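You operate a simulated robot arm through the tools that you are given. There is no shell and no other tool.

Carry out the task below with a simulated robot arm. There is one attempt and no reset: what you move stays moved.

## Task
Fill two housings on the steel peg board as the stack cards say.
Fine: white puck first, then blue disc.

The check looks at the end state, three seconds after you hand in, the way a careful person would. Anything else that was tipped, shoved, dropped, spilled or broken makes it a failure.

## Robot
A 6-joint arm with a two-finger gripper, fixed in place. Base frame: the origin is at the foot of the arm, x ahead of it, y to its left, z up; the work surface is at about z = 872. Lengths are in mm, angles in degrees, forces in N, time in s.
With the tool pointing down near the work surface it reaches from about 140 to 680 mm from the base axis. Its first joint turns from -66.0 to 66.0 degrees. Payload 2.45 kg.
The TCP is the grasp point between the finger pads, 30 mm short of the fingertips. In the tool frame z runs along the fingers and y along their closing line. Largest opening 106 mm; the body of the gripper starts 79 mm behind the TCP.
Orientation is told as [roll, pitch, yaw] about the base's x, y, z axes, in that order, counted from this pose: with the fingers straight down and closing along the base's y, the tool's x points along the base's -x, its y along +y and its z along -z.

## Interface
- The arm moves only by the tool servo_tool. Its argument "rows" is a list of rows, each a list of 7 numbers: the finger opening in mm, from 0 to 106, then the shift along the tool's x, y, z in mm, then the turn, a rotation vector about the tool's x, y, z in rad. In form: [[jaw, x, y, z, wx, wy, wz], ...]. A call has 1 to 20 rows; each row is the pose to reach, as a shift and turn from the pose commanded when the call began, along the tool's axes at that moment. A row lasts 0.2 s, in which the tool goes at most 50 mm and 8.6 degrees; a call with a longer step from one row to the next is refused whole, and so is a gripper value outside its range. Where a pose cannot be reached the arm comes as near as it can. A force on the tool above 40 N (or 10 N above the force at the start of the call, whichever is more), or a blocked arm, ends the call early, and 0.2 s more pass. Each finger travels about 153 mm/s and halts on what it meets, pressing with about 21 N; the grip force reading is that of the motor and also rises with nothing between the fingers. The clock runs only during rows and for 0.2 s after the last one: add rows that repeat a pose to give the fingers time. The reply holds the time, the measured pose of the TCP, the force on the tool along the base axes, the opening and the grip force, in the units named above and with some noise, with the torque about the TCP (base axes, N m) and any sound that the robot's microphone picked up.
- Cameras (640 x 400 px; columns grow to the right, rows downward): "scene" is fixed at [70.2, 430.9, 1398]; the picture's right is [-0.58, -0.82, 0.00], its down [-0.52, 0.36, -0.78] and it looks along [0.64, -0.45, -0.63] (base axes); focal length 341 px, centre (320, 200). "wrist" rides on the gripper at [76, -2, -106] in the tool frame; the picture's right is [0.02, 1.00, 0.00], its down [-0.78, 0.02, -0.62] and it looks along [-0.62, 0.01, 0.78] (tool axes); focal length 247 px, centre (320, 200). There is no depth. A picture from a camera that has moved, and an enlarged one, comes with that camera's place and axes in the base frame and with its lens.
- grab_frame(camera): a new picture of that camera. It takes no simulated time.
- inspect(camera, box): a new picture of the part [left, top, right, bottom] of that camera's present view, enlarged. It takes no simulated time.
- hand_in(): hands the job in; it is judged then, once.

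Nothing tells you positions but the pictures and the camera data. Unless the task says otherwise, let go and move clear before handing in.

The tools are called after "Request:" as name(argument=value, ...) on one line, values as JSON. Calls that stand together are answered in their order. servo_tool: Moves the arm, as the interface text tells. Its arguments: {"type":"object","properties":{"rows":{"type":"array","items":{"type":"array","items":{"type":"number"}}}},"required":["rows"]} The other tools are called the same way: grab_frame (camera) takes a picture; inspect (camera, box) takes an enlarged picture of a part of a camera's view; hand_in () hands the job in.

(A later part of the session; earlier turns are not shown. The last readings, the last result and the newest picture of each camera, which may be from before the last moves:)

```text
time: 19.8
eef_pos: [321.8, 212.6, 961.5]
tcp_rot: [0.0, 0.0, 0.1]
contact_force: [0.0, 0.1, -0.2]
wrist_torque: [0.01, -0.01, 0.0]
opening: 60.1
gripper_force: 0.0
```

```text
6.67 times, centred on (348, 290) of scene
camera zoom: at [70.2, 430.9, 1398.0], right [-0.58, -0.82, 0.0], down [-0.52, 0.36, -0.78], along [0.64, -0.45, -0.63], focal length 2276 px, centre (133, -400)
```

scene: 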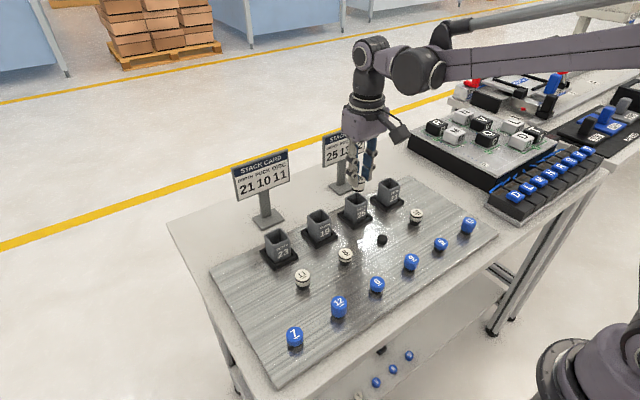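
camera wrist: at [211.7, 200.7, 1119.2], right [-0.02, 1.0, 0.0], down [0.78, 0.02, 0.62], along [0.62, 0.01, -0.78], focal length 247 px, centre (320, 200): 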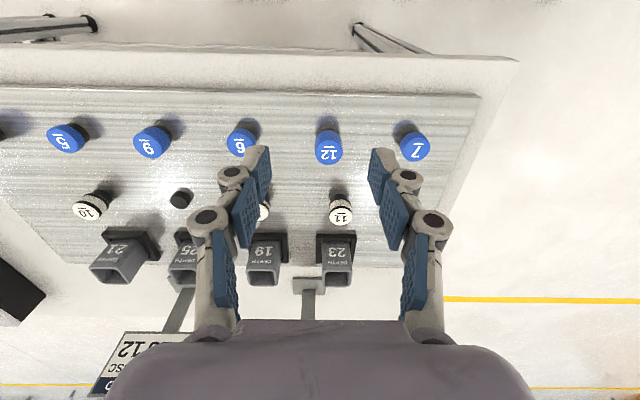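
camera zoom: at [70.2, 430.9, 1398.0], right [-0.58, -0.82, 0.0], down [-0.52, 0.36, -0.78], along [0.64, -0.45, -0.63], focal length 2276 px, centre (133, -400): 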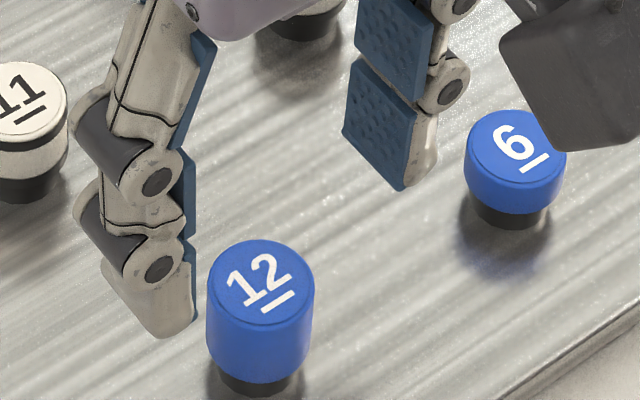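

The fingers line up with disc 12 within half a millimetre. I'll descend 30 mm so the tips cover its top ~7 mm, then close and check.

Request:
servo_tool(rows=[[60, 0, -0.4, 8, 0, 0, 0], [60, 0, -0.4, 16, 0, 0, 0], [60, 0, -0.4, 24, 0, 0, 0], [60, 0, -0.4, 30, 0, 0, 0], [60, 0, -0.4, 30, 0, 0, 0]])

Request:
inspect(camera="wrist", box=[240, 110, 400, 210])

Request:
inspect(camera="scene", box=[300, 270, 396, 330])

```text
time: 21.0
eef_pos: [321.7, 211.9, 930.6]
tcp_rot: [0.1, -0.1, 0.1]
contact_force: [0.3, 0.0, 0.1]
wrist_torque: [-0.02, 0.01, -0.02]
opening: 60.1
gripper_force: 0.0
```

```text
4.00 times, centred on (320, 160) of wrist
camera zoom: at [244.5, 209.9, 1036.3], right [-0.02, 1.0, 0.0], down [0.78, 0.02, 0.62], along [0.62, 0.01, -0.78], focal length 988 px, centre (320, 360)
```

zoom: 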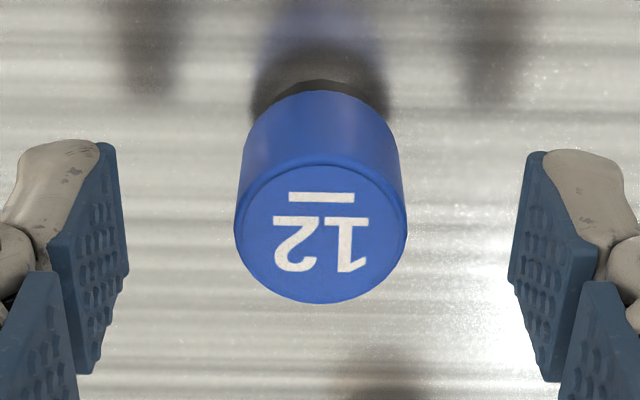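

```text
6.67 times, centred on (348, 300) of scene
camera zoom: at [70.2, 430.9, 1398.0], right [-0.58, -0.82, 0.0], down [-0.52, 0.36, -0.78], along [0.64, -0.45, -0.63], focal length 2276 px, centre (133, -467)
```

zoom: 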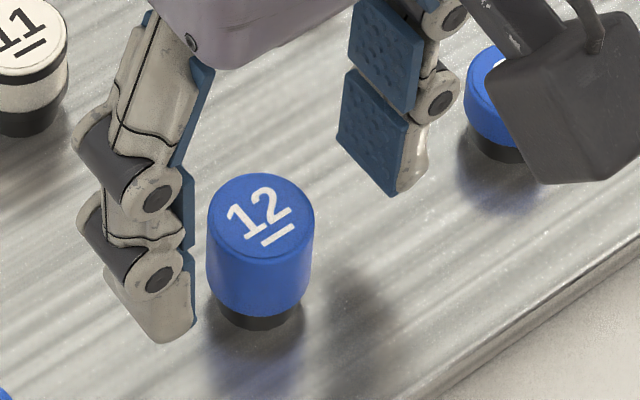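

Disc 12 is centred between the pads. Next I'll close, then lift it off the peg.

Request:
servo_tool(rows=[[45, 0, 0, 0, 0, 0, 0], [34, 0, 0, 0, 0, 0, 0], [26, 0, 0, 0, 0, 0, 0], [18, 0, 0, 0, 0, 0, 0], [15, 0, 0, 0, 0, 0, 0], [15, 0, 0, 0, 0, 0, 0]])

Request:
inspect(camera="wrist", box=[240, 110, 400, 210])

```text
time: 22.4
eef_pos: [322.2, 211.8, 929.7]
tcp_rot: [0.0, 0.0, 0.1]
contact_force: [-0.2, 0.4, -0.6]
wrist_torque: [-0.03, 0.01, -0.02]
opening: 25.3
gripper_force: 20.3
```

```text
4.00 times, centred on (320, 160) of wrist
camera zoom: at [244.5, 209.9, 1036.5], right [-0.02, 1.0, 0.0], down [0.78, 0.02, 0.62], along [0.62, 0.01, -0.78], focal length 988 px, centre (320, 360)
```

zoom: 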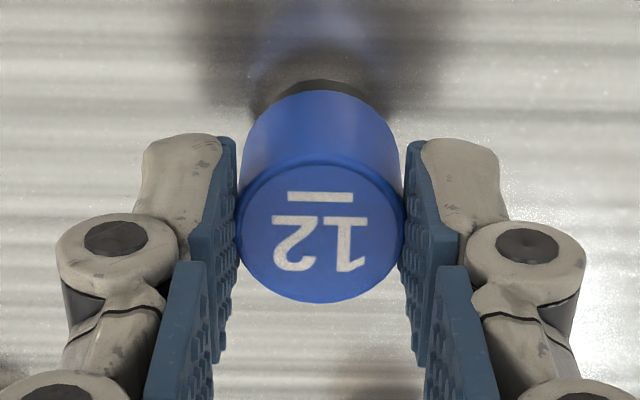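

Disc 12 is gripped (opening 25.3 mm). I'll lift it straight up and check it.

Request:
servo_tool(rows=[[15, 0, 0, -4, 0, 0, 0], [15, 0, 0, -10, 0, 0, 0], [15, 0, 0, -20, 0, 0, 0], [15, 0, 0, -34, 0, 0, 0], [15, 0, 0, -50, 0, 0, 0], [15, 0, 0, -66, 0, 0, 0], [15, 0, 0, -76, 0, 0, 0], [15, 0, 0, -76, 0, 0, 0]])

Request:
inspect(camera="wrist", box=[240, 110, 400, 210])

Request:
inspect(camera="scene", box=[280, 250, 408, 330])

```text
time: 24.2
eef_pos: [321.8, 212.4, 1007.5]
tcp_rot: [0.1, -0.1, 0.1]
contact_force: [-0.6, 0.2, -0.1]
wrist_torque: [0.0, -0.02, 0.01]
opening: 25.0
gripper_force: 21.0
```

```text
4.00 times, centred on (320, 160) of wrist
camera zoom: at [244.6, 210.0, 1113.3], right [-0.02, 1.0, 0.0], down [0.78, 0.02, 0.62], along [0.62, 0.01, -0.78], focal length 988 px, centre (320, 360)
```

zoom: 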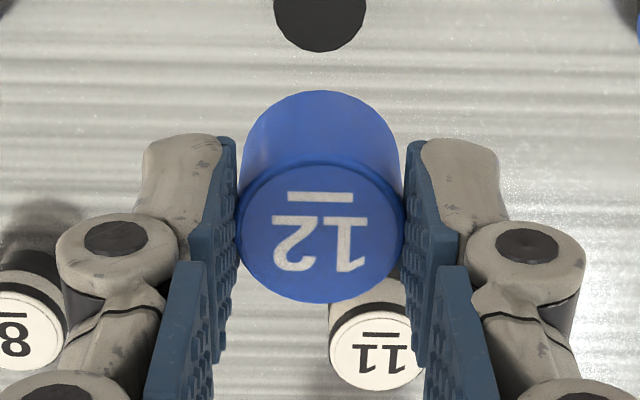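

```text
5.00 times, centred on (344, 290) of scene
camera zoom: at [70.2, 430.9, 1398.0], right [-0.58, -0.82, 0.0], down [-0.52, 0.36, -0.78], along [0.64, -0.45, -0.63], focal length 1707 px, centre (200, -250)
```

zoom: 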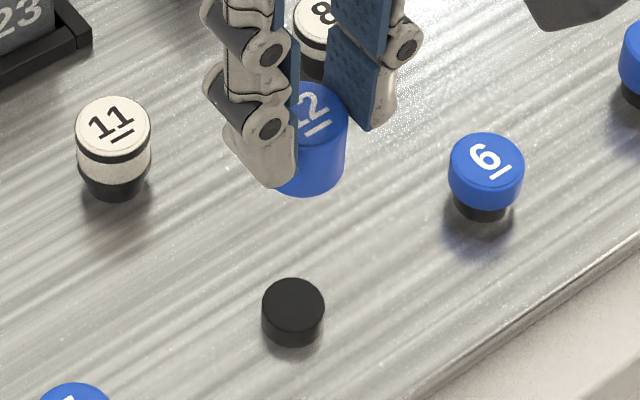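

Disc 12 is off its peg and upright. I'll carry it to directly above housing 25.

Request:
servo_tool(rows=[[15, -8, -8, -2, 0, 0, 0], [15, -30, -31, -3, 0, 0, 0], [15, -55, -57, -3, 0, 0, 0], [15, -80, -83, -3, 0, 0, 0], [15, -105, -109, -3, 0, 0, 0], [15, -130, -135, -3, 0, 0, 0], [15, -152, -158, -3, 0, 0, 0], [15, -168, -174, -2, 0, 0, 0], [15, -175.5, -182, 0, 0, 0, 0], [15, -175.5, -182, 0, 0, 0, 0], [15, -175.5, -182, 0, 0, 0, 0]])

Request:
inspect(camera="wrist", box=[256, 100, 384, 180])

Request:
inspect(camera="scene", box=[315, 160, 411, 220])

```text
time: 26.6
eef_pos: [496.8, 30.0, 1006.4]
tcp_rot: [-0.1, 0.0, 0.1]
contact_force: [-0.2, -0.1, 0.8]
wrist_torque: [-0.01, -0.04, 0.01]
opening: 25.0
gripper_force: 21.4
```

```text
5.00 times, centred on (320, 140) of wrist
camera zoom: at [419.9, 28.1, 1111.7], right [-0.02, 1.0, 0.0], down [0.78, 0.02, 0.62], along [0.62, 0.01, -0.78], focal length 1235 px, centre (320, 500)
```

zoom: 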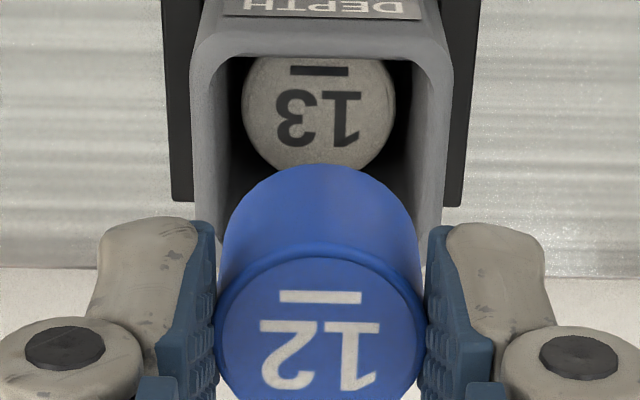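

```text
6.67 times, centred on (363, 190) of scene
camera zoom: at [70.3, 430.9, 1398.0], right [-0.58, -0.82, 0.0], down [-0.52, 0.36, -0.78], along [0.64, -0.45, -0.63], focal length 2276 px, centre (33, 267)
```

zoom: 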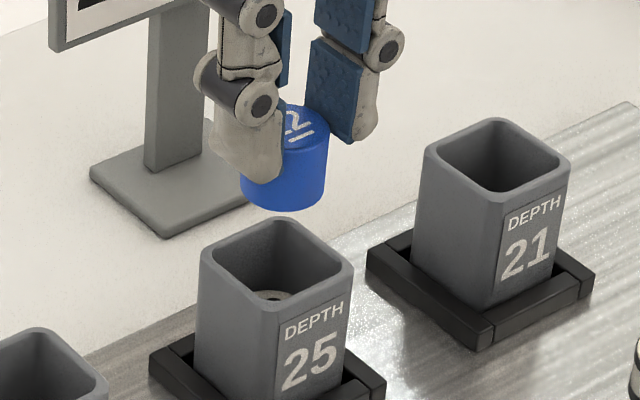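

Disc 12 is above the mouth, with puck 13 visible inside. I'll descend to just above the rim and compare edges.

Request:
servo_tool(rows=[[15, 0, 0, 8, 0, 0, 0], [15, 0, 0, 16, 0, 0, 0], [15, 0, 0, 22, 0, 0, 0], [15, 0, 0, 26, 0, 0, 0], [15, 0, 0, 26, 0, 0, 0]])

Request:
inspect(camera="wrist", box=[288, 105, 352, 145])

Request:
inspect(camera="scene", box=[325, 180, 389, 220])

```text
time: 27.8
eef_pos: [496.6, 30.0, 980.2]
tcp_rot: [0.0, 0.0, 0.0]
contact_force: [-0.2, 0.7, 0.3]
wrist_torque: [0.0, 0.0, -0.05]
opening: 24.8
gripper_force: 21.3
```

```text
10.00 times, centred on (320, 125) of wrist
camera zoom: at [419.8, 27.8, 1085.9], right [-0.02, 1.0, 0.0], down [0.78, 0.02, 0.62], along [0.62, 0.01, -0.78], focal length 2470 px, centre (320, 950)
```

zoom: 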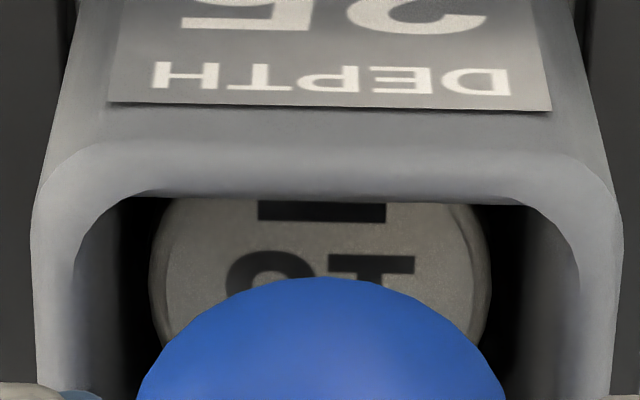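

```text
10.00 times, centred on (357, 200) of scene
camera zoom: at [70.2, 430.9, 1398.0], right [-0.58, -0.82, 0.0], down [-0.52, 0.36, -0.78], along [0.64, -0.45, -0.63], focal length 3413 px, centre (-50, 200)
```

zoom: 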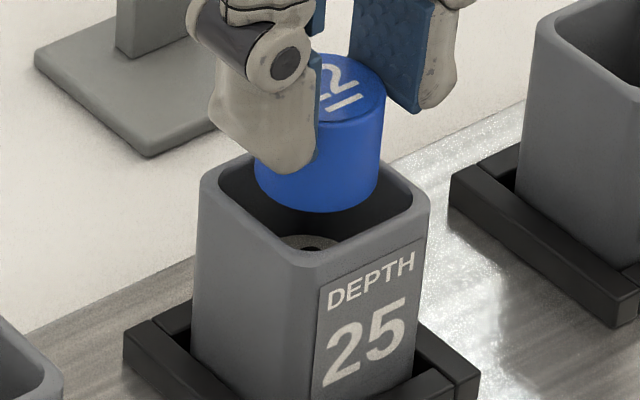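

Both views show disc 12 centred over the mouth. I'll nudge y +0.4 mm, lower 16 mm gently and check force.

Request:
servo_tool(rows=[[15, 0, 0.4, 0, 0, 0, 0], [15, 0, 0.4, 2, 0, 0, 0], [15, 0, 0.4, 4, 0, 0, 0], [15, 0, 0.4, 6, 0, 0, 0], [15, 0, 0.4, 8, 0, 0, 0], [15, 0, 0.4, 10, 0, 0, 0], [15, 0, 0.4, 12, 0, 0, 0], [15, 0, 0.4, 14, 0, 0, 0], [15, 0, 0.4, 15, 0, 0, 0], [15, 0, 0.4, 16, 0, 0, 0], [15, 0, 0.4, 16, 0, 0, 0]])

Request:
inspect(camera="wrist", box=[256, 100, 384, 180])

Request:
inspect(camera="scene", box=[325, 180, 389, 220])

```text
time: 30.2
eef_pos: [498.7, 30.7, 966.4]
tcp_rot: [-0.1, -0.1, 0.1]
contact_force: [0.4, -0.8, 0.5]
wrist_torque: [-0.01, 0.01, -0.01]
opening: 24.7
gripper_force: 20.5
```

```text
5.00 times, centred on (320, 140) of wrist
camera zoom: at [420.1, 28.2, 1070.6], right [-0.02, 1.0, 0.0], down [0.78, 0.02, 0.62], along [0.62, 0.01, -0.78], focal length 1235 px, centre (320, 500)
```

zoom: 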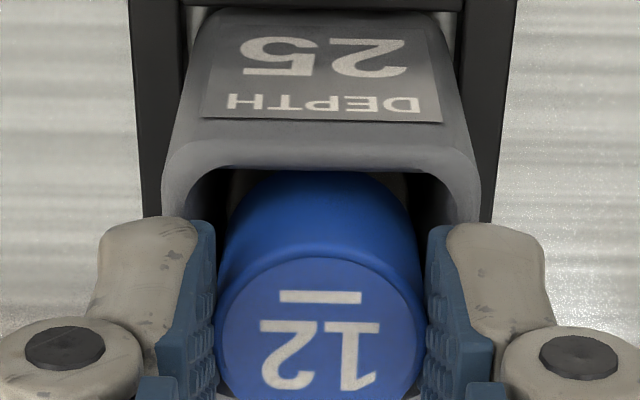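

```text
10.00 times, centred on (357, 200) of scene
camera zoom: at [70.2, 430.9, 1398.0], right [-0.58, -0.82, 0.0], down [-0.52, 0.36, -0.78], along [0.64, -0.45, -0.63], focal length 3413 px, centre (-50, 200)
```

zoom: 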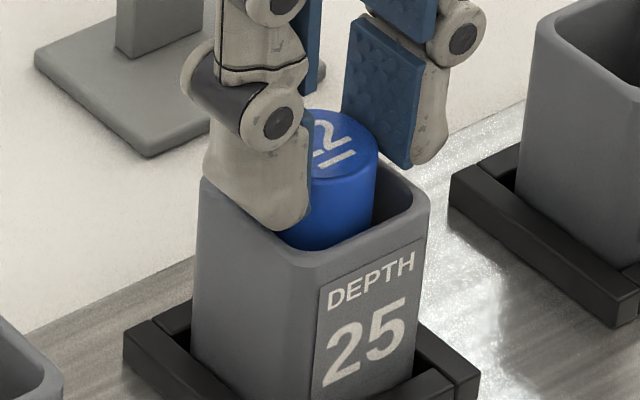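

Disc 12 is inside the mouth with no contact force. I'll release it and rise to look.

Request:
servo_tool(rows=[[50, 0, 0, 0, 0, 0, 0], [50, 0, 0, 0, 0, 0, 0], [50, 0, 0, 0, 0, 0, 0], [50, 0, 0, -15, 0, 0, 0], [50, 10, 0, -35, 0, 0, 0], [50, 30, 0, -50, 0, 0, 0], [50, 30, 0, -50, 0, 0, 0]])

Request:
inspect(camera="scene", box=[325, 180, 389, 220])

Request:
inspect(camera="wrist", box=[256, 100, 384, 180])

Request:
grab_frame(camera="wrist")

```text
time: 31.8
eef_pos: [467.4, 31.2, 1015.9]
tcp_rot: [-0.1, 0.0, 0.1]
contact_force: [0.4, -0.1, -0.1]
wrist_torque: [0.02, 0.02, 0.01]
opening: 50.2
gripper_force: 0.1
```

```text
10.00 times, centred on (357, 200) of scene
camera zoom: at [70.2, 430.9, 1398.0], right [-0.58, -0.82, 0.0], down [-0.52, 0.36, -0.78], along [0.64, -0.45, -0.63], focal length 3413 px, centre (-50, 200)
```

zoom: 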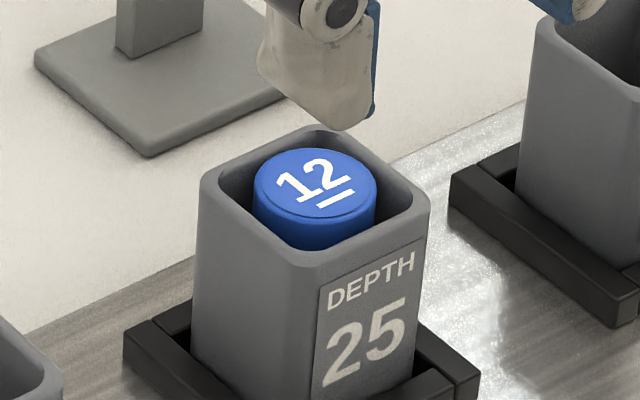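

```text
5.00 times, centred on (320, 140) of wrist
camera zoom: at [390.8, 28.4, 1120.5], right [-0.02, 1.0, 0.0], down [0.78, 0.02, 0.62], along [0.62, 0.01, -0.78], focal length 1235 px, centre (320, 500)
```

zoom: 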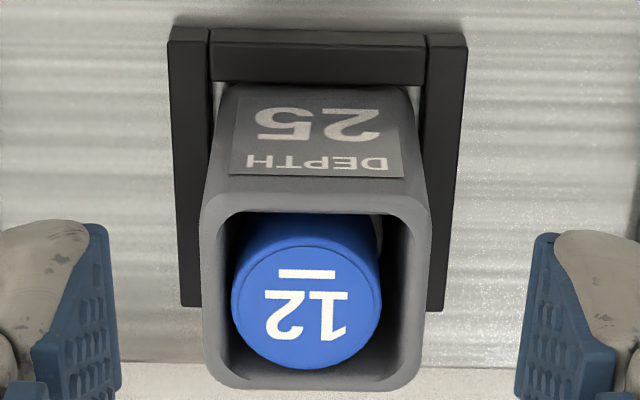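

```text
taken
camera wrist: at [390.8, 28.4, 1120.5], right [-0.02, 1.0, 0.0], down [0.78, 0.02, 0.62], along [0.62, 0.01, -0.78], focal length 247 px, centre (320, 200)
```

wrist: 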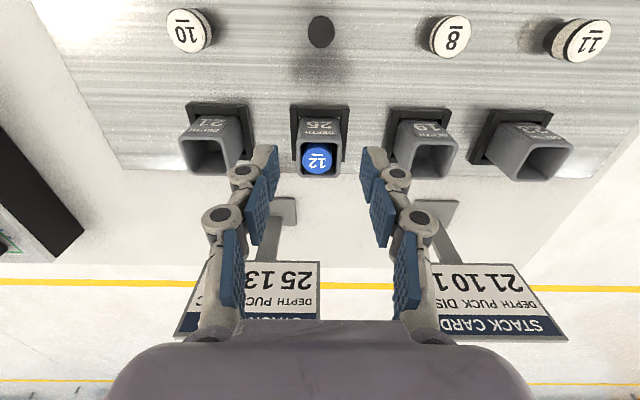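

Disc 12 sits level on puck 13 in housing 25, about flush with the rim. Next is puck 10, near (406, -70); I'll move to hover above it.

Request:
servo_tool(rows=[[60, 10, -16, 0, 0, 0, 0], [60, 26, -42, 0, 0, 0, 0], [60, 42, -68, 0, 0, 0, 0], [60, 56, -91, 0, 0, 0, 0], [60, 62, -100, 10, 0, 0, 0], [60, 62, -100, 30, 0, 0, 0], [60, 62, -100, 30, 0, 0, 0]])

Request:
grab_frame(camera="wrist")

Request:
inspect(camera="wrist", box=[240, 90, 400, 190])

Request:
inspect(camera="scene", box=[320, 170, 416, 230])

```text
time: 33.4
eef_pos: [405.4, -71.1, 984.6]
tcp_rot: [0.0, 0.0, 0.1]
contact_force: [-0.2, -0.6, -0.1]
wrist_torque: [0.0, -0.01, -0.04]
opening: 59.7
gripper_force: 0.1
```

```text
taken
camera wrist: at [328.3, -71.6, 1090.1], right [-0.02, 1.0, 0.0], down [0.78, 0.02, 0.62], along [0.62, 0.01, -0.78], focal length 247 px, centre (320, 200)
```

wrist: 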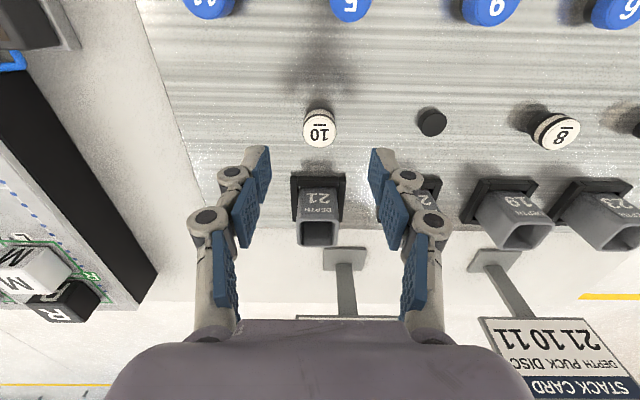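

```text
4.00 times, centred on (320, 140) of wrist
camera zoom: at [328.3, -71.6, 1090.1], right [-0.02, 1.0, 0.0], down [0.78, 0.02, 0.62], along [0.62, 0.01, -0.78], focal length 988 px, centre (320, 440)
```

zoom: 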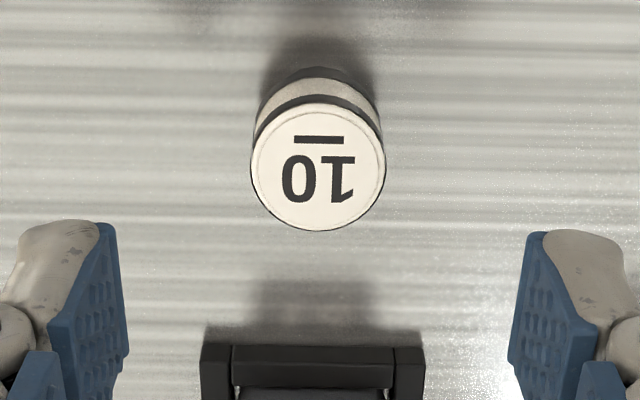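

```text
6.67 times, centred on (368, 200) of scene
camera zoom: at [70.2, 430.9, 1398.0], right [-0.58, -0.82, 0.0], down [-0.52, 0.36, -0.78], along [0.64, -0.45, -0.63], focal length 2276 px, centre (0, 200)
```

zoom: 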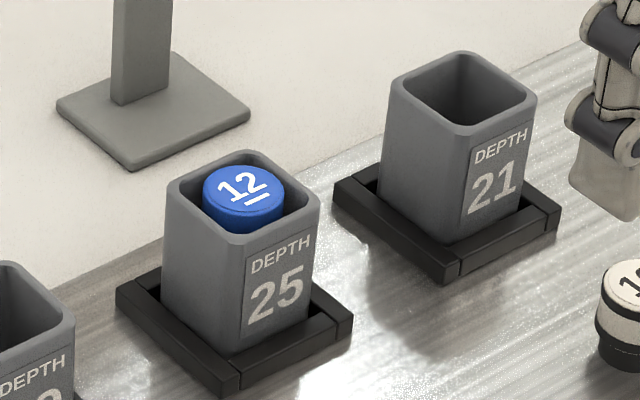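

Disc 12 is flush in housing 25. Puck 10 is nearly centred under the gripper at about (407, -70.3); I'll go down partway with a small correction and recheck.

Request:
servo_tool(rows=[[60, -0.9, -0.5, 10, 0, 0, 0], [60, -0.9, -0.5, 22, 0, 0, 0], [60, -0.9, -0.5, 34, 0, 0, 0], [60, -0.9, -0.5, 42, 0, 0, 0], [60, -0.9, -0.5, 42, 0, 0, 0]])

Request:
inspect(camera="wrist", box=[240, 110, 400, 210])

Request:
inspect(camera="scene", box=[370, 180, 450, 230])

```text
time: 34.6
eef_pos: [406.5, -69.9, 942.7]
tcp_rot: [0.0, -0.1, 0.0]
contact_force: [0.0, 0.3, 0.9]
wrist_torque: [0.02, 0.0, -0.02]
opening: 59.9
gripper_force: 0.0
```

```text
4.00 times, centred on (320, 160) of wrist
camera zoom: at [329.1, -71.8, 1048.4], right [-0.02, 1.0, 0.0], down [0.78, 0.02, 0.62], along [0.62, 0.01, -0.78], focal length 988 px, centre (320, 360)
```

zoom: 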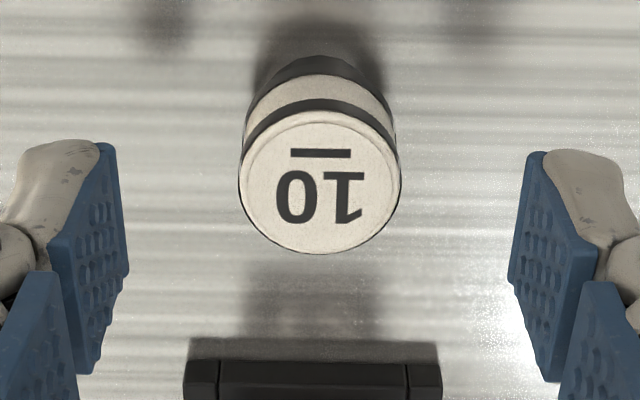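

```text
8.00 times, centred on (410, 205) of scene
camera zoom: at [70.2, 430.9, 1398.0], right [-0.58, -0.82, 0.0], down [-0.52, 0.36, -0.78], along [0.64, -0.45, -0.63], focal length 2731 px, centre (-400, 160)
```

zoom: 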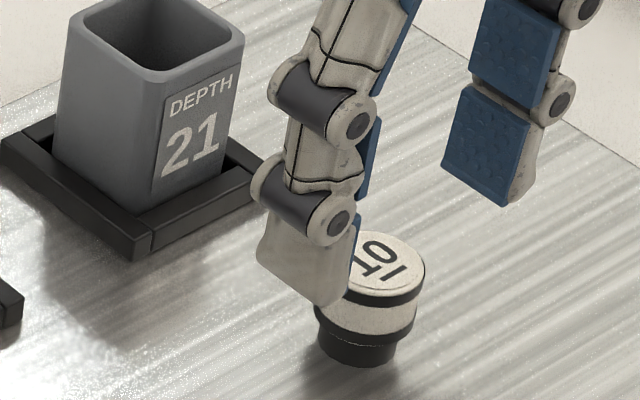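

Puck 10 is centred. I'll descend 15 mm, check, then close.

Request:
servo_tool(rows=[[60, 0, 0, 5, 0, 0, 0], [60, 0, 0, 10, 0, 0, 0], [60, 0, 0, 15, 0, 0, 0], [60, 0, 0, 15, 0, 0, 0]])

Request:
inspect(camera="wrist", box=[240, 110, 400, 210])

Request:
inspect(camera="scene", box=[370, 190, 450, 240])

```text
time: 35.6
eef_pos: [407.1, -70.0, 926.7]
tcp_rot: [0.1, 0.0, 0.0]
contact_force: [0.7, 0.2, 0.2]
wrist_torque: [-0.02, -0.01, 0.01]
opening: 59.9
gripper_force: 0.0
```

```text
4.00 times, centred on (320, 160) of wrist
camera zoom: at [328.7, -72.3, 1033.6], right [-0.02, 1.0, 0.0], down [0.78, 0.02, 0.62], along [0.62, 0.01, -0.78], focal length 988 px, centre (320, 360)
```

zoom: 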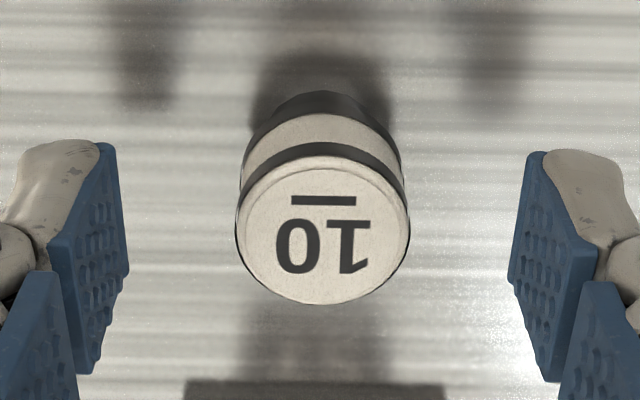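

```text
8.00 times, centred on (410, 215) of scene
camera zoom: at [70.2, 430.9, 1398.0], right [-0.58, -0.82, 0.0], down [-0.52, 0.36, -0.78], along [0.64, -0.45, -0.63], focal length 2731 px, centre (-400, 80)
```

zoom: 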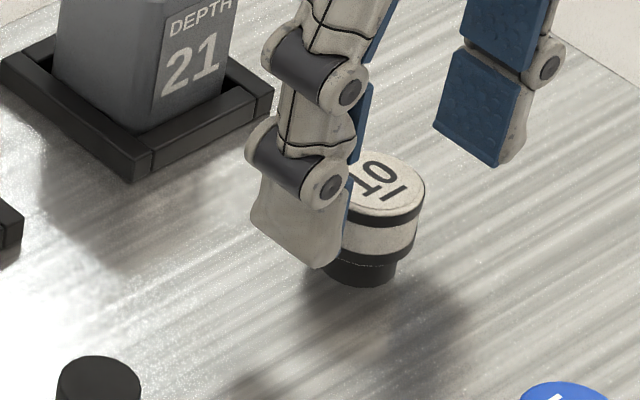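

Alignment matches the earlier grasps. I'll close and lift.

Request:
servo_tool(rows=[[45, 0, 0, 0, 0, 0, 0], [34, 0, 0, 0, 0, 0, 0], [26, 0, 0, 0, 0, 0, 0], [18, 0, 0, 0, 0, 0, 0], [15, 0, 0, 0, 0, 0, 0], [15, 0, 0, 0, 0, 0, 0]])

Request:
inspect(camera="wrist", box=[240, 110, 400, 210])

Request:
servo_tool(rows=[[15, 0, 0, -4, 0, 0, 0], [15, 0, 0, -10, 0, 0, 0], [15, 0, 0, -20, 0, 0, 0], [15, 0, 0, -34, 0, 0, 0], [15, 0, 0, -50, 0, 0, 0], [15, 0, 0, -66, 0, 0, 0], [15, 0, 0, -78, 0, 0, 0], [15, 0, 0, -78, 0, 0, 0]])

Request:
inspect(camera="wrist", box=[240, 110, 400, 210])

Request:
inspect(camera="scene", box=[360, 160, 456, 220])

```text
time: 37.0
eef_pos: [407.4, -70.3, 928.4]
tcp_rot: [0.0, 0.1, 0.1]
contact_force: [0.3, -0.2, 7.6]
wrist_torque: [-0.1, -0.08, -0.02]
opening: 22.7
gripper_force: 20.9
```

```text
4.00 times, centred on (320, 160) of wrist
camera zoom: at [328.7, -72.4, 1033.9], right [-0.02, 1.0, 0.0], down [0.78, 0.02, 0.62], along [0.62, 0.01, -0.78], focal length 988 px, centre (320, 360)
```

zoom: 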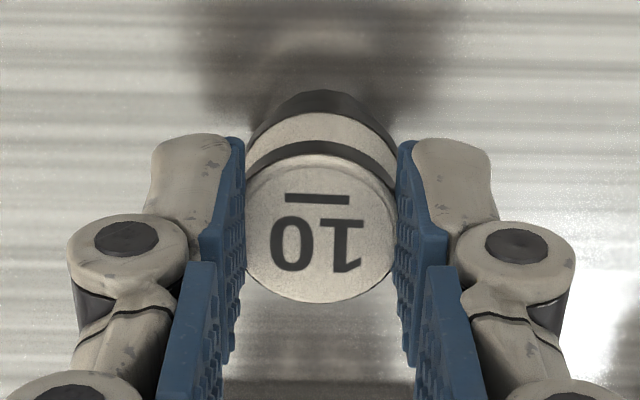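

```text
time: 38.8
eef_pos: [406.8, -69.2, 1005.6]
tcp_rot: [-0.1, 0.0, 0.1]
contact_force: [0.9, 0.7, 0.4]
wrist_torque: [0.01, -0.01, 0.01]
opening: 15.1
gripper_force: 0.1
```

```text
4.00 times, centred on (320, 160) of wrist
camera zoom: at [328.9, -72.3, 1111.5], right [-0.02, 1.0, 0.0], down [0.78, 0.02, 0.62], along [0.62, 0.01, -0.78], focal length 988 px, centre (320, 360)
```

zoom: 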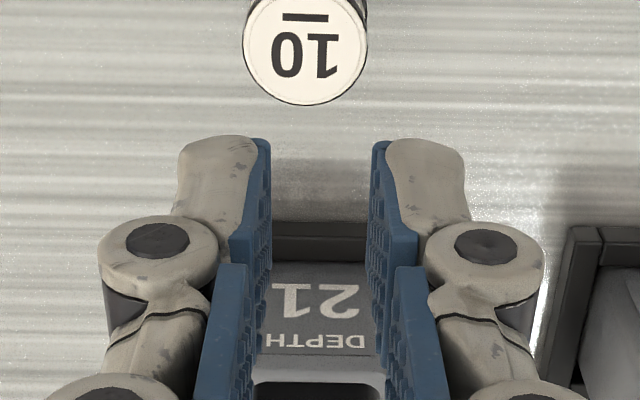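

```text
6.67 times, centred on (408, 190) of scene
camera zoom: at [70.2, 430.9, 1398.0], right [-0.58, -0.82, 0.0], down [-0.52, 0.36, -0.78], along [0.64, -0.45, -0.63], focal length 2276 px, centre (-267, 267)
```

zoom: 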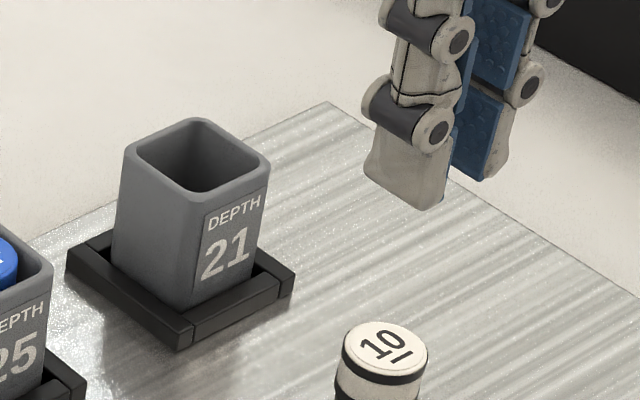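

The grip on puck 10 was too shallow: opening read 22.7 mm with 7.6 N upward, and it slipped off. The puck is still on its peg, so I'll check its state before retrying deeper.

Request:
inspect(camera="scene", box=[380, 190, 460, 240])

Request:
grab_frame(camera="wrist")

Request:
inspect(camera="wrist", box=[270, 70, 370, 150])

```text
8.00 times, centred on (420, 215) of scene
camera zoom: at [70.2, 430.9, 1398.0], right [-0.58, -0.82, 0.0], down [-0.52, 0.36, -0.78], along [0.64, -0.45, -0.63], focal length 2731 px, centre (-480, 80)
```

zoom: 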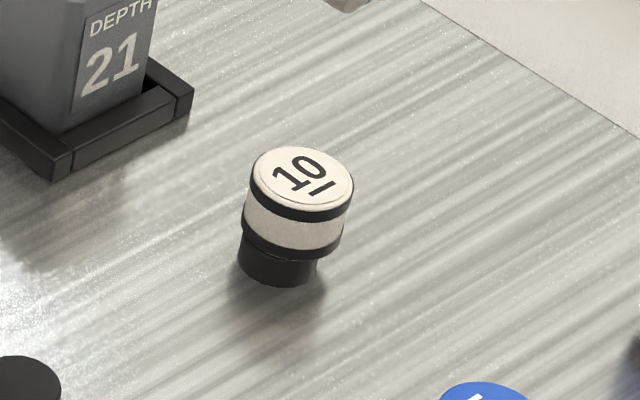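

```text
taken
camera wrist: at [328.9, -72.3, 1111.5], right [-0.02, 1.0, 0.0], down [0.78, 0.02, 0.62], along [0.62, 0.01, -0.78], focal length 247 px, centre (320, 200)
```

wrist: 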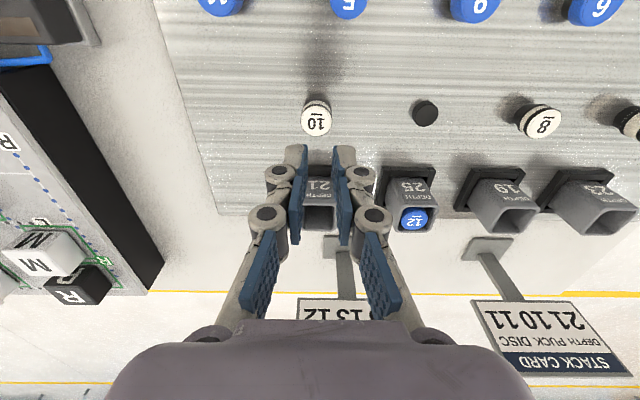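

```text
5.00 times, centred on (320, 110) of wrist
camera zoom: at [328.9, -72.3, 1111.5], right [-0.02, 1.0, 0.0], down [0.78, 0.02, 0.62], along [0.62, 0.01, -0.78], focal length 1235 px, centre (320, 650)
```

zoom: 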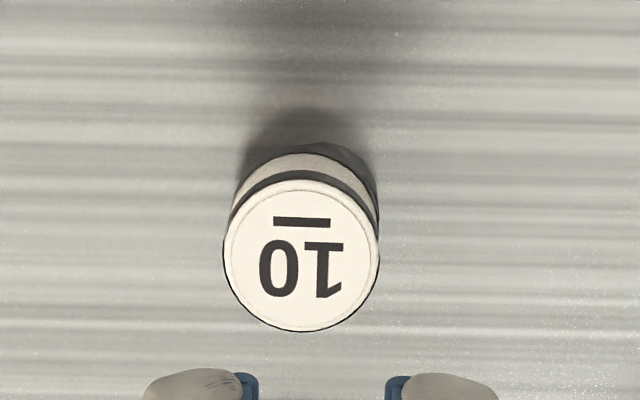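

Puck 10 is still upright on its peg but has slid about 3.5 mm in -y, to roughly (408, -74). I'll reopen, realign, go down partway and re-measure.

Request:
servo_tool(rows=[[40, 0, 0, 0, 0, 0, 0], [60, -1.2, -3.5, 5, 0, 0, 0], [60, -1.2, -3.5, 20, 0, 0, 0], [60, -1.2, -3.5, 38, 0, 0, 0], [60, -1.2, -3.5, 54, 0, 0, 0], [60, -1.2, -3.5, 60, 0, 0, 0], [60, -1.2, -3.5, 60, 0, 0, 0]])

Request:
inspect(camera="wrist", box=[240, 110, 400, 210])

Request:
inspect(camera="scene", box=[380, 190, 460, 240])

```text
time: 40.4
eef_pos: [408.2, -72.5, 944.2]
tcp_rot: [0.1, 0.0, 0.1]
contact_force: [-0.9, -0.2, -0.1]
wrist_torque: [0.02, 0.02, -0.01]
opening: 60.0
gripper_force: 0.0
```

```text
4.00 times, centred on (320, 160) of wrist
camera zoom: at [330.1, -75.8, 1050.7], right [-0.02, 1.0, 0.0], down [0.78, 0.02, 0.62], along [0.62, 0.01, -0.78], focal length 988 px, centre (320, 360)
```

zoom: 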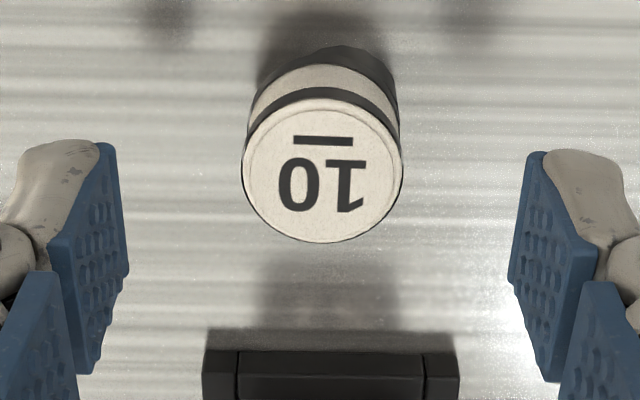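

```text
8.00 times, centred on (420, 215) of scene
camera zoom: at [70.2, 430.9, 1398.0], right [-0.58, -0.82, 0.0], down [-0.52, 0.36, -0.78], along [0.64, -0.45, -0.63], focal length 2731 px, centre (-480, 80)
```

zoom: 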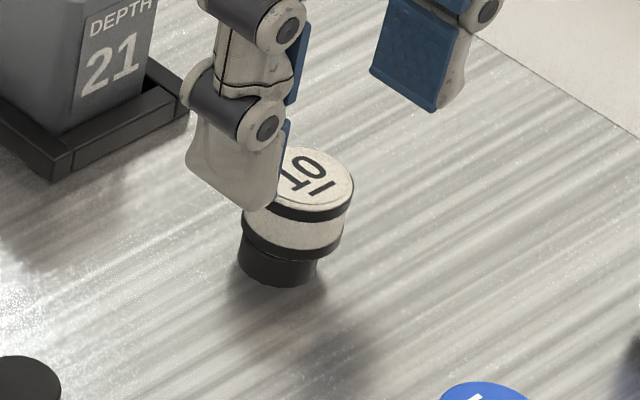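

Puck 10 is centred within about 1 mm. I'll correct that and descend 21 mm for a deeper bite this time.

Request:
servo_tool(rows=[[60, 1, 0.3, 5, 0, 0, 0], [60, 1, 0.3, 10, 0, 0, 0], [60, 1, 0.3, 15, 0, 0, 0], [60, 1, 0.3, 19, 0, 0, 0], [60, 1, 0.3, 21, 0, 0, 0], [60, 1, 0.3, 21, 0, 0, 0]])

Request:
inspect(camera="wrist", box=[240, 110, 400, 210])

Request:
inspect(camera="scene", box=[380, 190, 460, 240])

```text
time: 41.8
eef_pos: [406.4, -73.2, 925.9]
tcp_rot: [0.0, 0.0, 0.0]
contact_force: [0.0, 0.9, -0.1]
wrist_torque: [0.0, 0.01, 0.0]
opening: 60.0
gripper_force: 0.0
```

```text
4.00 times, centred on (320, 160) of wrist
camera zoom: at [329.4, -75.5, 1030.2], right [-0.02, 1.0, 0.0], down [0.78, 0.02, 0.62], along [0.62, 0.01, -0.78], focal length 988 px, centre (320, 360)
```

zoom: 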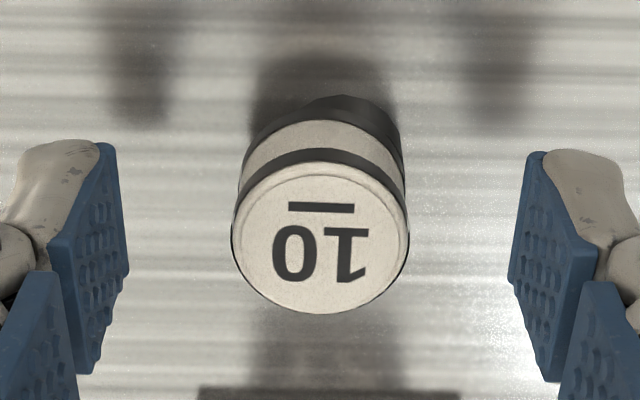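

```text
8.00 times, centred on (420, 215) of scene
camera zoom: at [70.2, 430.9, 1398.0], right [-0.58, -0.82, 0.0], down [-0.52, 0.36, -0.78], along [0.64, -0.45, -0.63], focal length 2731 px, centre (-480, 80)
```

zoom: 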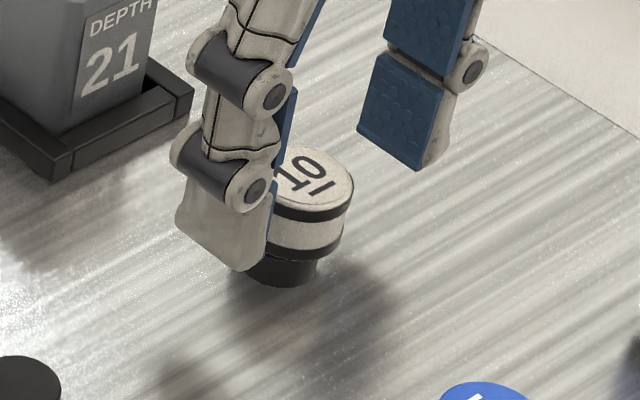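

The tips now reach well down the side of puck 10. I'll close and check opening and force before lifting.

Request:
servo_tool(rows=[[45, 0, 0, 0, 0, 0, 0], [36, 0, 0, 0, 0, 0, 0], [30, 0, 0, 0, 0, 0, 0], [24, 0, 0, 0, 0, 0, 0], [18, 0, 0, 0, 0, 0, 0], [15, 0, 0, 0, 0, 0, 0], [15, 0, 0, 0, 0, 0, 0]])

Request:
inspect(camera="wrist", box=[240, 110, 400, 210])

Request:
inspect(camera="scene", box=[380, 190, 460, 240])

```text
time: 43.4
eef_pos: [408.0, -73.5, 925.4]
tcp_rot: [0.0, 0.1, 0.1]
contact_force: [0.1, 0.2, -0.5]
wrist_torque: [0.02, 0.0, 0.04]
opening: 23.3
gripper_force: 20.7
```

```text
4.00 times, centred on (320, 160) of wrist
camera zoom: at [329.4, -75.5, 1030.3], right [-0.02, 1.0, 0.0], down [0.78, 0.02, 0.62], along [0.62, 0.01, -0.78], focal length 988 px, centre (320, 360)
```

zoom: 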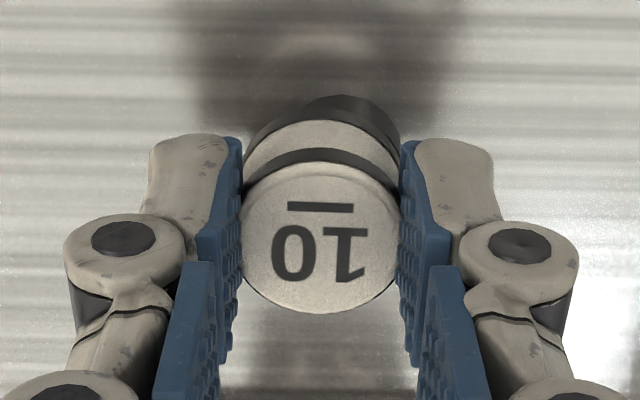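

```text
8.00 times, centred on (420, 215) of scene
camera zoom: at [70.2, 430.9, 1398.0], right [-0.58, -0.82, 0.0], down [-0.52, 0.36, -0.78], along [0.64, -0.45, -0.63], focal length 2731 px, centre (-480, 80)
```

zoom: 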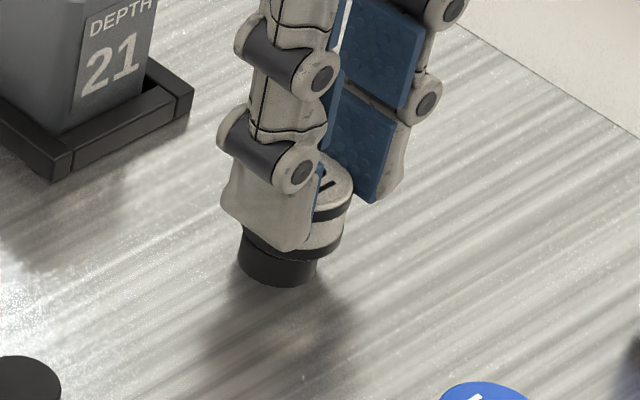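

No vertical force this time and the grip reads 20.7 N. I'll lift only 12 mm first and verify it comes along.

Request:
servo_tool(rows=[[15, 0, 0, -2, 0, 0, 0], [15, 0, 0, -4, 0, 0, 0], [15, 0, 0, -8, 0, 0, 0], [15, 0, 0, -12, 0, 0, 0], [15, 0, 0, -12, 0, 0, 0]])

Request:
inspect(camera="wrist", box=[240, 110, 400, 210])

Request:
inspect(camera="scene", box=[380, 190, 460, 240])

```text
time: 44.6
eef_pos: [406.1, -73.3, 936.5]
tcp_rot: [0.0, 0.1, 0.0]
contact_force: [0.1, 0.7, 0.0]
wrist_torque: [-0.01, 0.0, 0.01]
opening: 23.4
gripper_force: 20.8
```

```text
4.00 times, centred on (320, 160) of wrist
camera zoom: at [329.4, -75.5, 1042.7], right [-0.02, 1.0, 0.0], down [0.78, 0.02, 0.62], along [0.62, 0.01, -0.78], focal length 988 px, centre (320, 360)
```

zoom: 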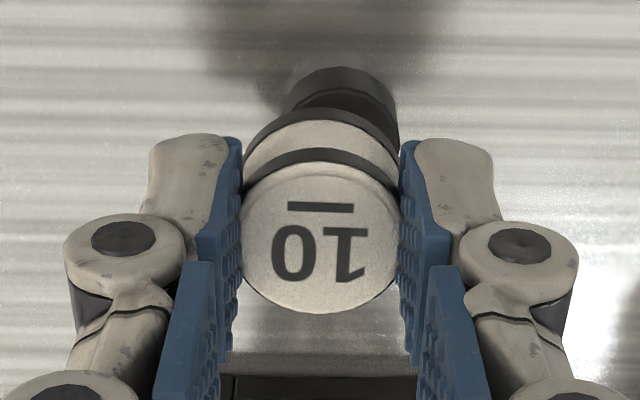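

```text
8.00 times, centred on (420, 215) of scene
camera zoom: at [70.2, 430.9, 1398.0], right [-0.58, -0.82, 0.0], down [-0.52, 0.36, -0.78], along [0.64, -0.45, -0.63], focal length 2731 px, centre (-480, 80)
```

zoom: 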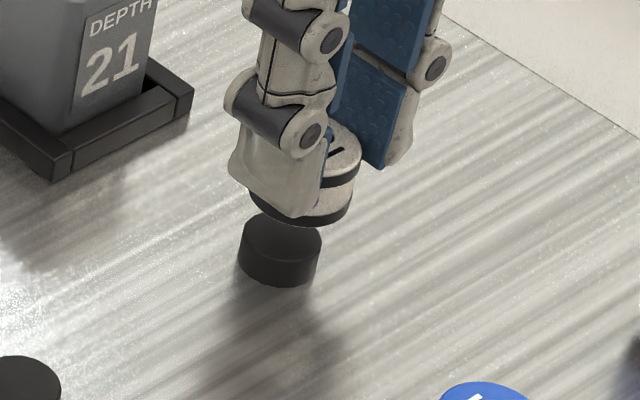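

Puck 10 is off its peg and level, with its bottom about 8.5 mm below the tips. I'll lift and carry it above housing 21, which should be about 100 mm in -y from housing 25.

Request:
servo_tool(rows=[[15, 0, 0, -10, 0, 0, 0], [15, 0, 0, -24, 0, 0, 0], [15, 0, 0, -40, 0, 0, 0], [15, 0, 0, -56, 0, 0, 0], [15, -6, 0.5, -66, 0, 0, 0], [15, -20, 1, -68, 0, 0, 0], [15, -40, 2, -68, 0, 0, 0], [15, -60, 3, -68, 0, 0, 0], [15, -78, 3.6, -68, 0, 0, 0], [15, -88, 3.6, -68, 0, 0, 0], [15, -90.6, 3.6, -68, 0, 0, 0], [15, -90.6, 3.6, -68, 0, 0, 0]])

Request:
inspect(camera="wrist", box=[256, 90, 384, 170])

Request:
inspect(camera="scene", box=[345, 145, 441, 205])

```text
time: 47.2
eef_pos: [497.7, -70.5, 1003.9]
tcp_rot: [0.0, -0.1, 0.1]
contact_force: [-0.6, -0.5, -0.1]
wrist_torque: [0.02, 0.01, 0.02]
opening: 23.5
gripper_force: 20.8
```

```text
5.00 times, centred on (320, 130) of wrist
camera zoom: at [420.5, -72.0, 1110.4], right [-0.02, 1.0, 0.0], down [0.78, 0.02, 0.62], along [0.62, 0.01, -0.78], focal length 1235 px, centre (320, 550)
```

zoom: 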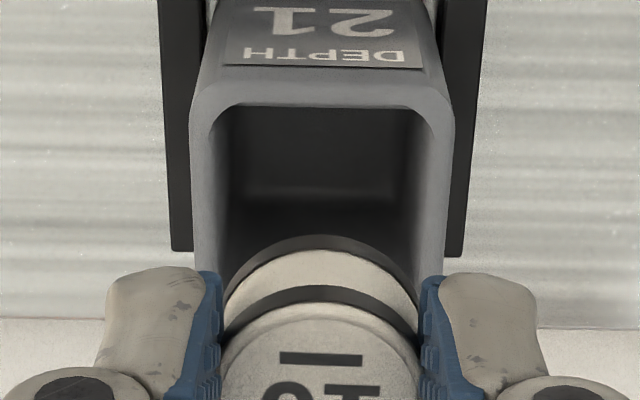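

```text
6.67 times, centred on (393, 175) of scene
camera zoom: at [70.3, 430.9, 1398.0], right [-0.58, -0.82, 0.0], down [-0.52, 0.36, -0.78], along [0.64, -0.45, -0.63], focal length 2276 px, centre (-167, 367)
```

zoom: 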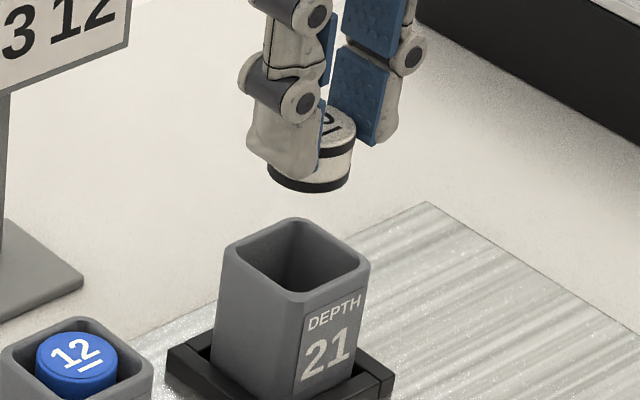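

Housing 21's rim appears at the same height as housing 25's, and the puck is nearly centred. I'll lower 31 mm to just above the rim and compare edges.

Request:
servo_tool(rows=[[15, 0, 0, 8, 0, 0, 0], [15, 0, 0, 16, 0, 0, 0], [15, 0, 0, 23, 0, 0, 0], [15, 0, 0, 28, 0, 0, 0], [15, 0, 0, 31, 0, 0, 0], [15, 0, 0, 31, 0, 0, 0]])

Request:
inspect(camera="wrist", box=[288, 110, 352, 150])

Request:
inspect(camera="scene", box=[357, 165, 421, 205])

```text
time: 48.6
eef_pos: [497.9, -69.6, 973.9]
tcp_rot: [0.0, 0.0, 0.1]
contact_force: [-0.2, -0.4, -0.2]
wrist_torque: [0.02, 0.0, 0.0]
opening: 23.3
gripper_force: 20.6
```

```text
10.00 times, centred on (320, 130) of wrist
camera zoom: at [420.3, -71.6, 1079.4], right [-0.02, 1.0, 0.0], down [0.78, 0.02, 0.62], along [0.62, 0.01, -0.78], focal length 2470 px, centre (320, 900)
```

zoom: 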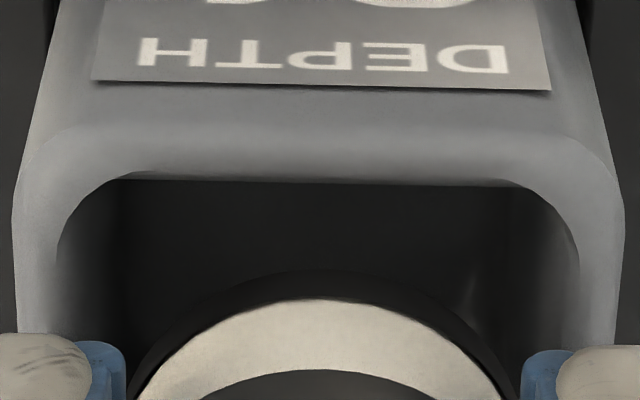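

```text
10.00 times, centred on (389, 185) of scene
camera zoom: at [70.2, 430.9, 1398.0], right [-0.58, -0.82, 0.0], down [-0.52, 0.36, -0.78], along [0.64, -0.45, -0.63], focal length 3413 px, centre (-370, 350)
```

zoom: 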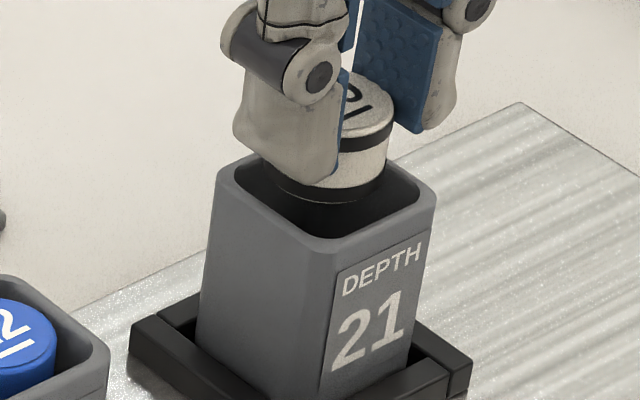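

The fit looks close, but I want a finer comparison before inserting. I'll zoom further on both cameras.

Request:
inspect(camera="scene", box=[373, 172, 405, 192])

Request:
inspect(camera="wrist", box=[256, 100, 384, 180])

```text
16.00 times, centred on (389, 182) of scene
camera zoom: at [70.2, 430.9, 1398.0], right [-0.58, -0.82, 0.0], down [-0.52, 0.36, -0.78], along [0.64, -0.45, -0.63], focal length 5461 px, centre (-784, 488)
```

zoom: 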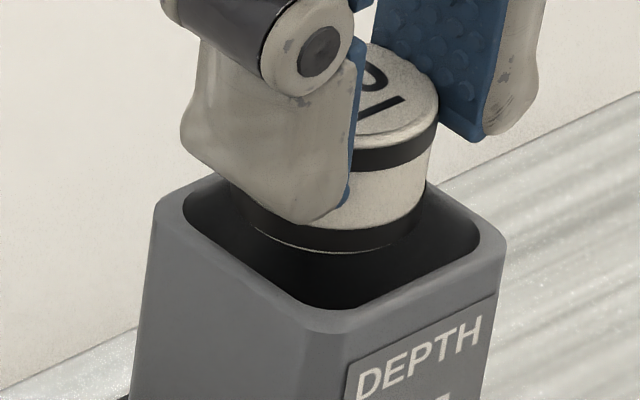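

```text
5.00 times, centred on (320, 140) of wrist
camera zoom: at [420.3, -71.6, 1079.4], right [-0.02, 1.0, 0.0], down [0.78, 0.02, 0.62], along [0.62, 0.01, -0.78], focal length 1235 px, centre (320, 500)
```

zoom: 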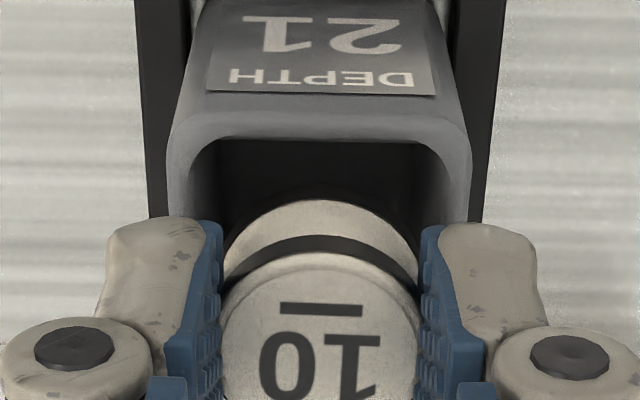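

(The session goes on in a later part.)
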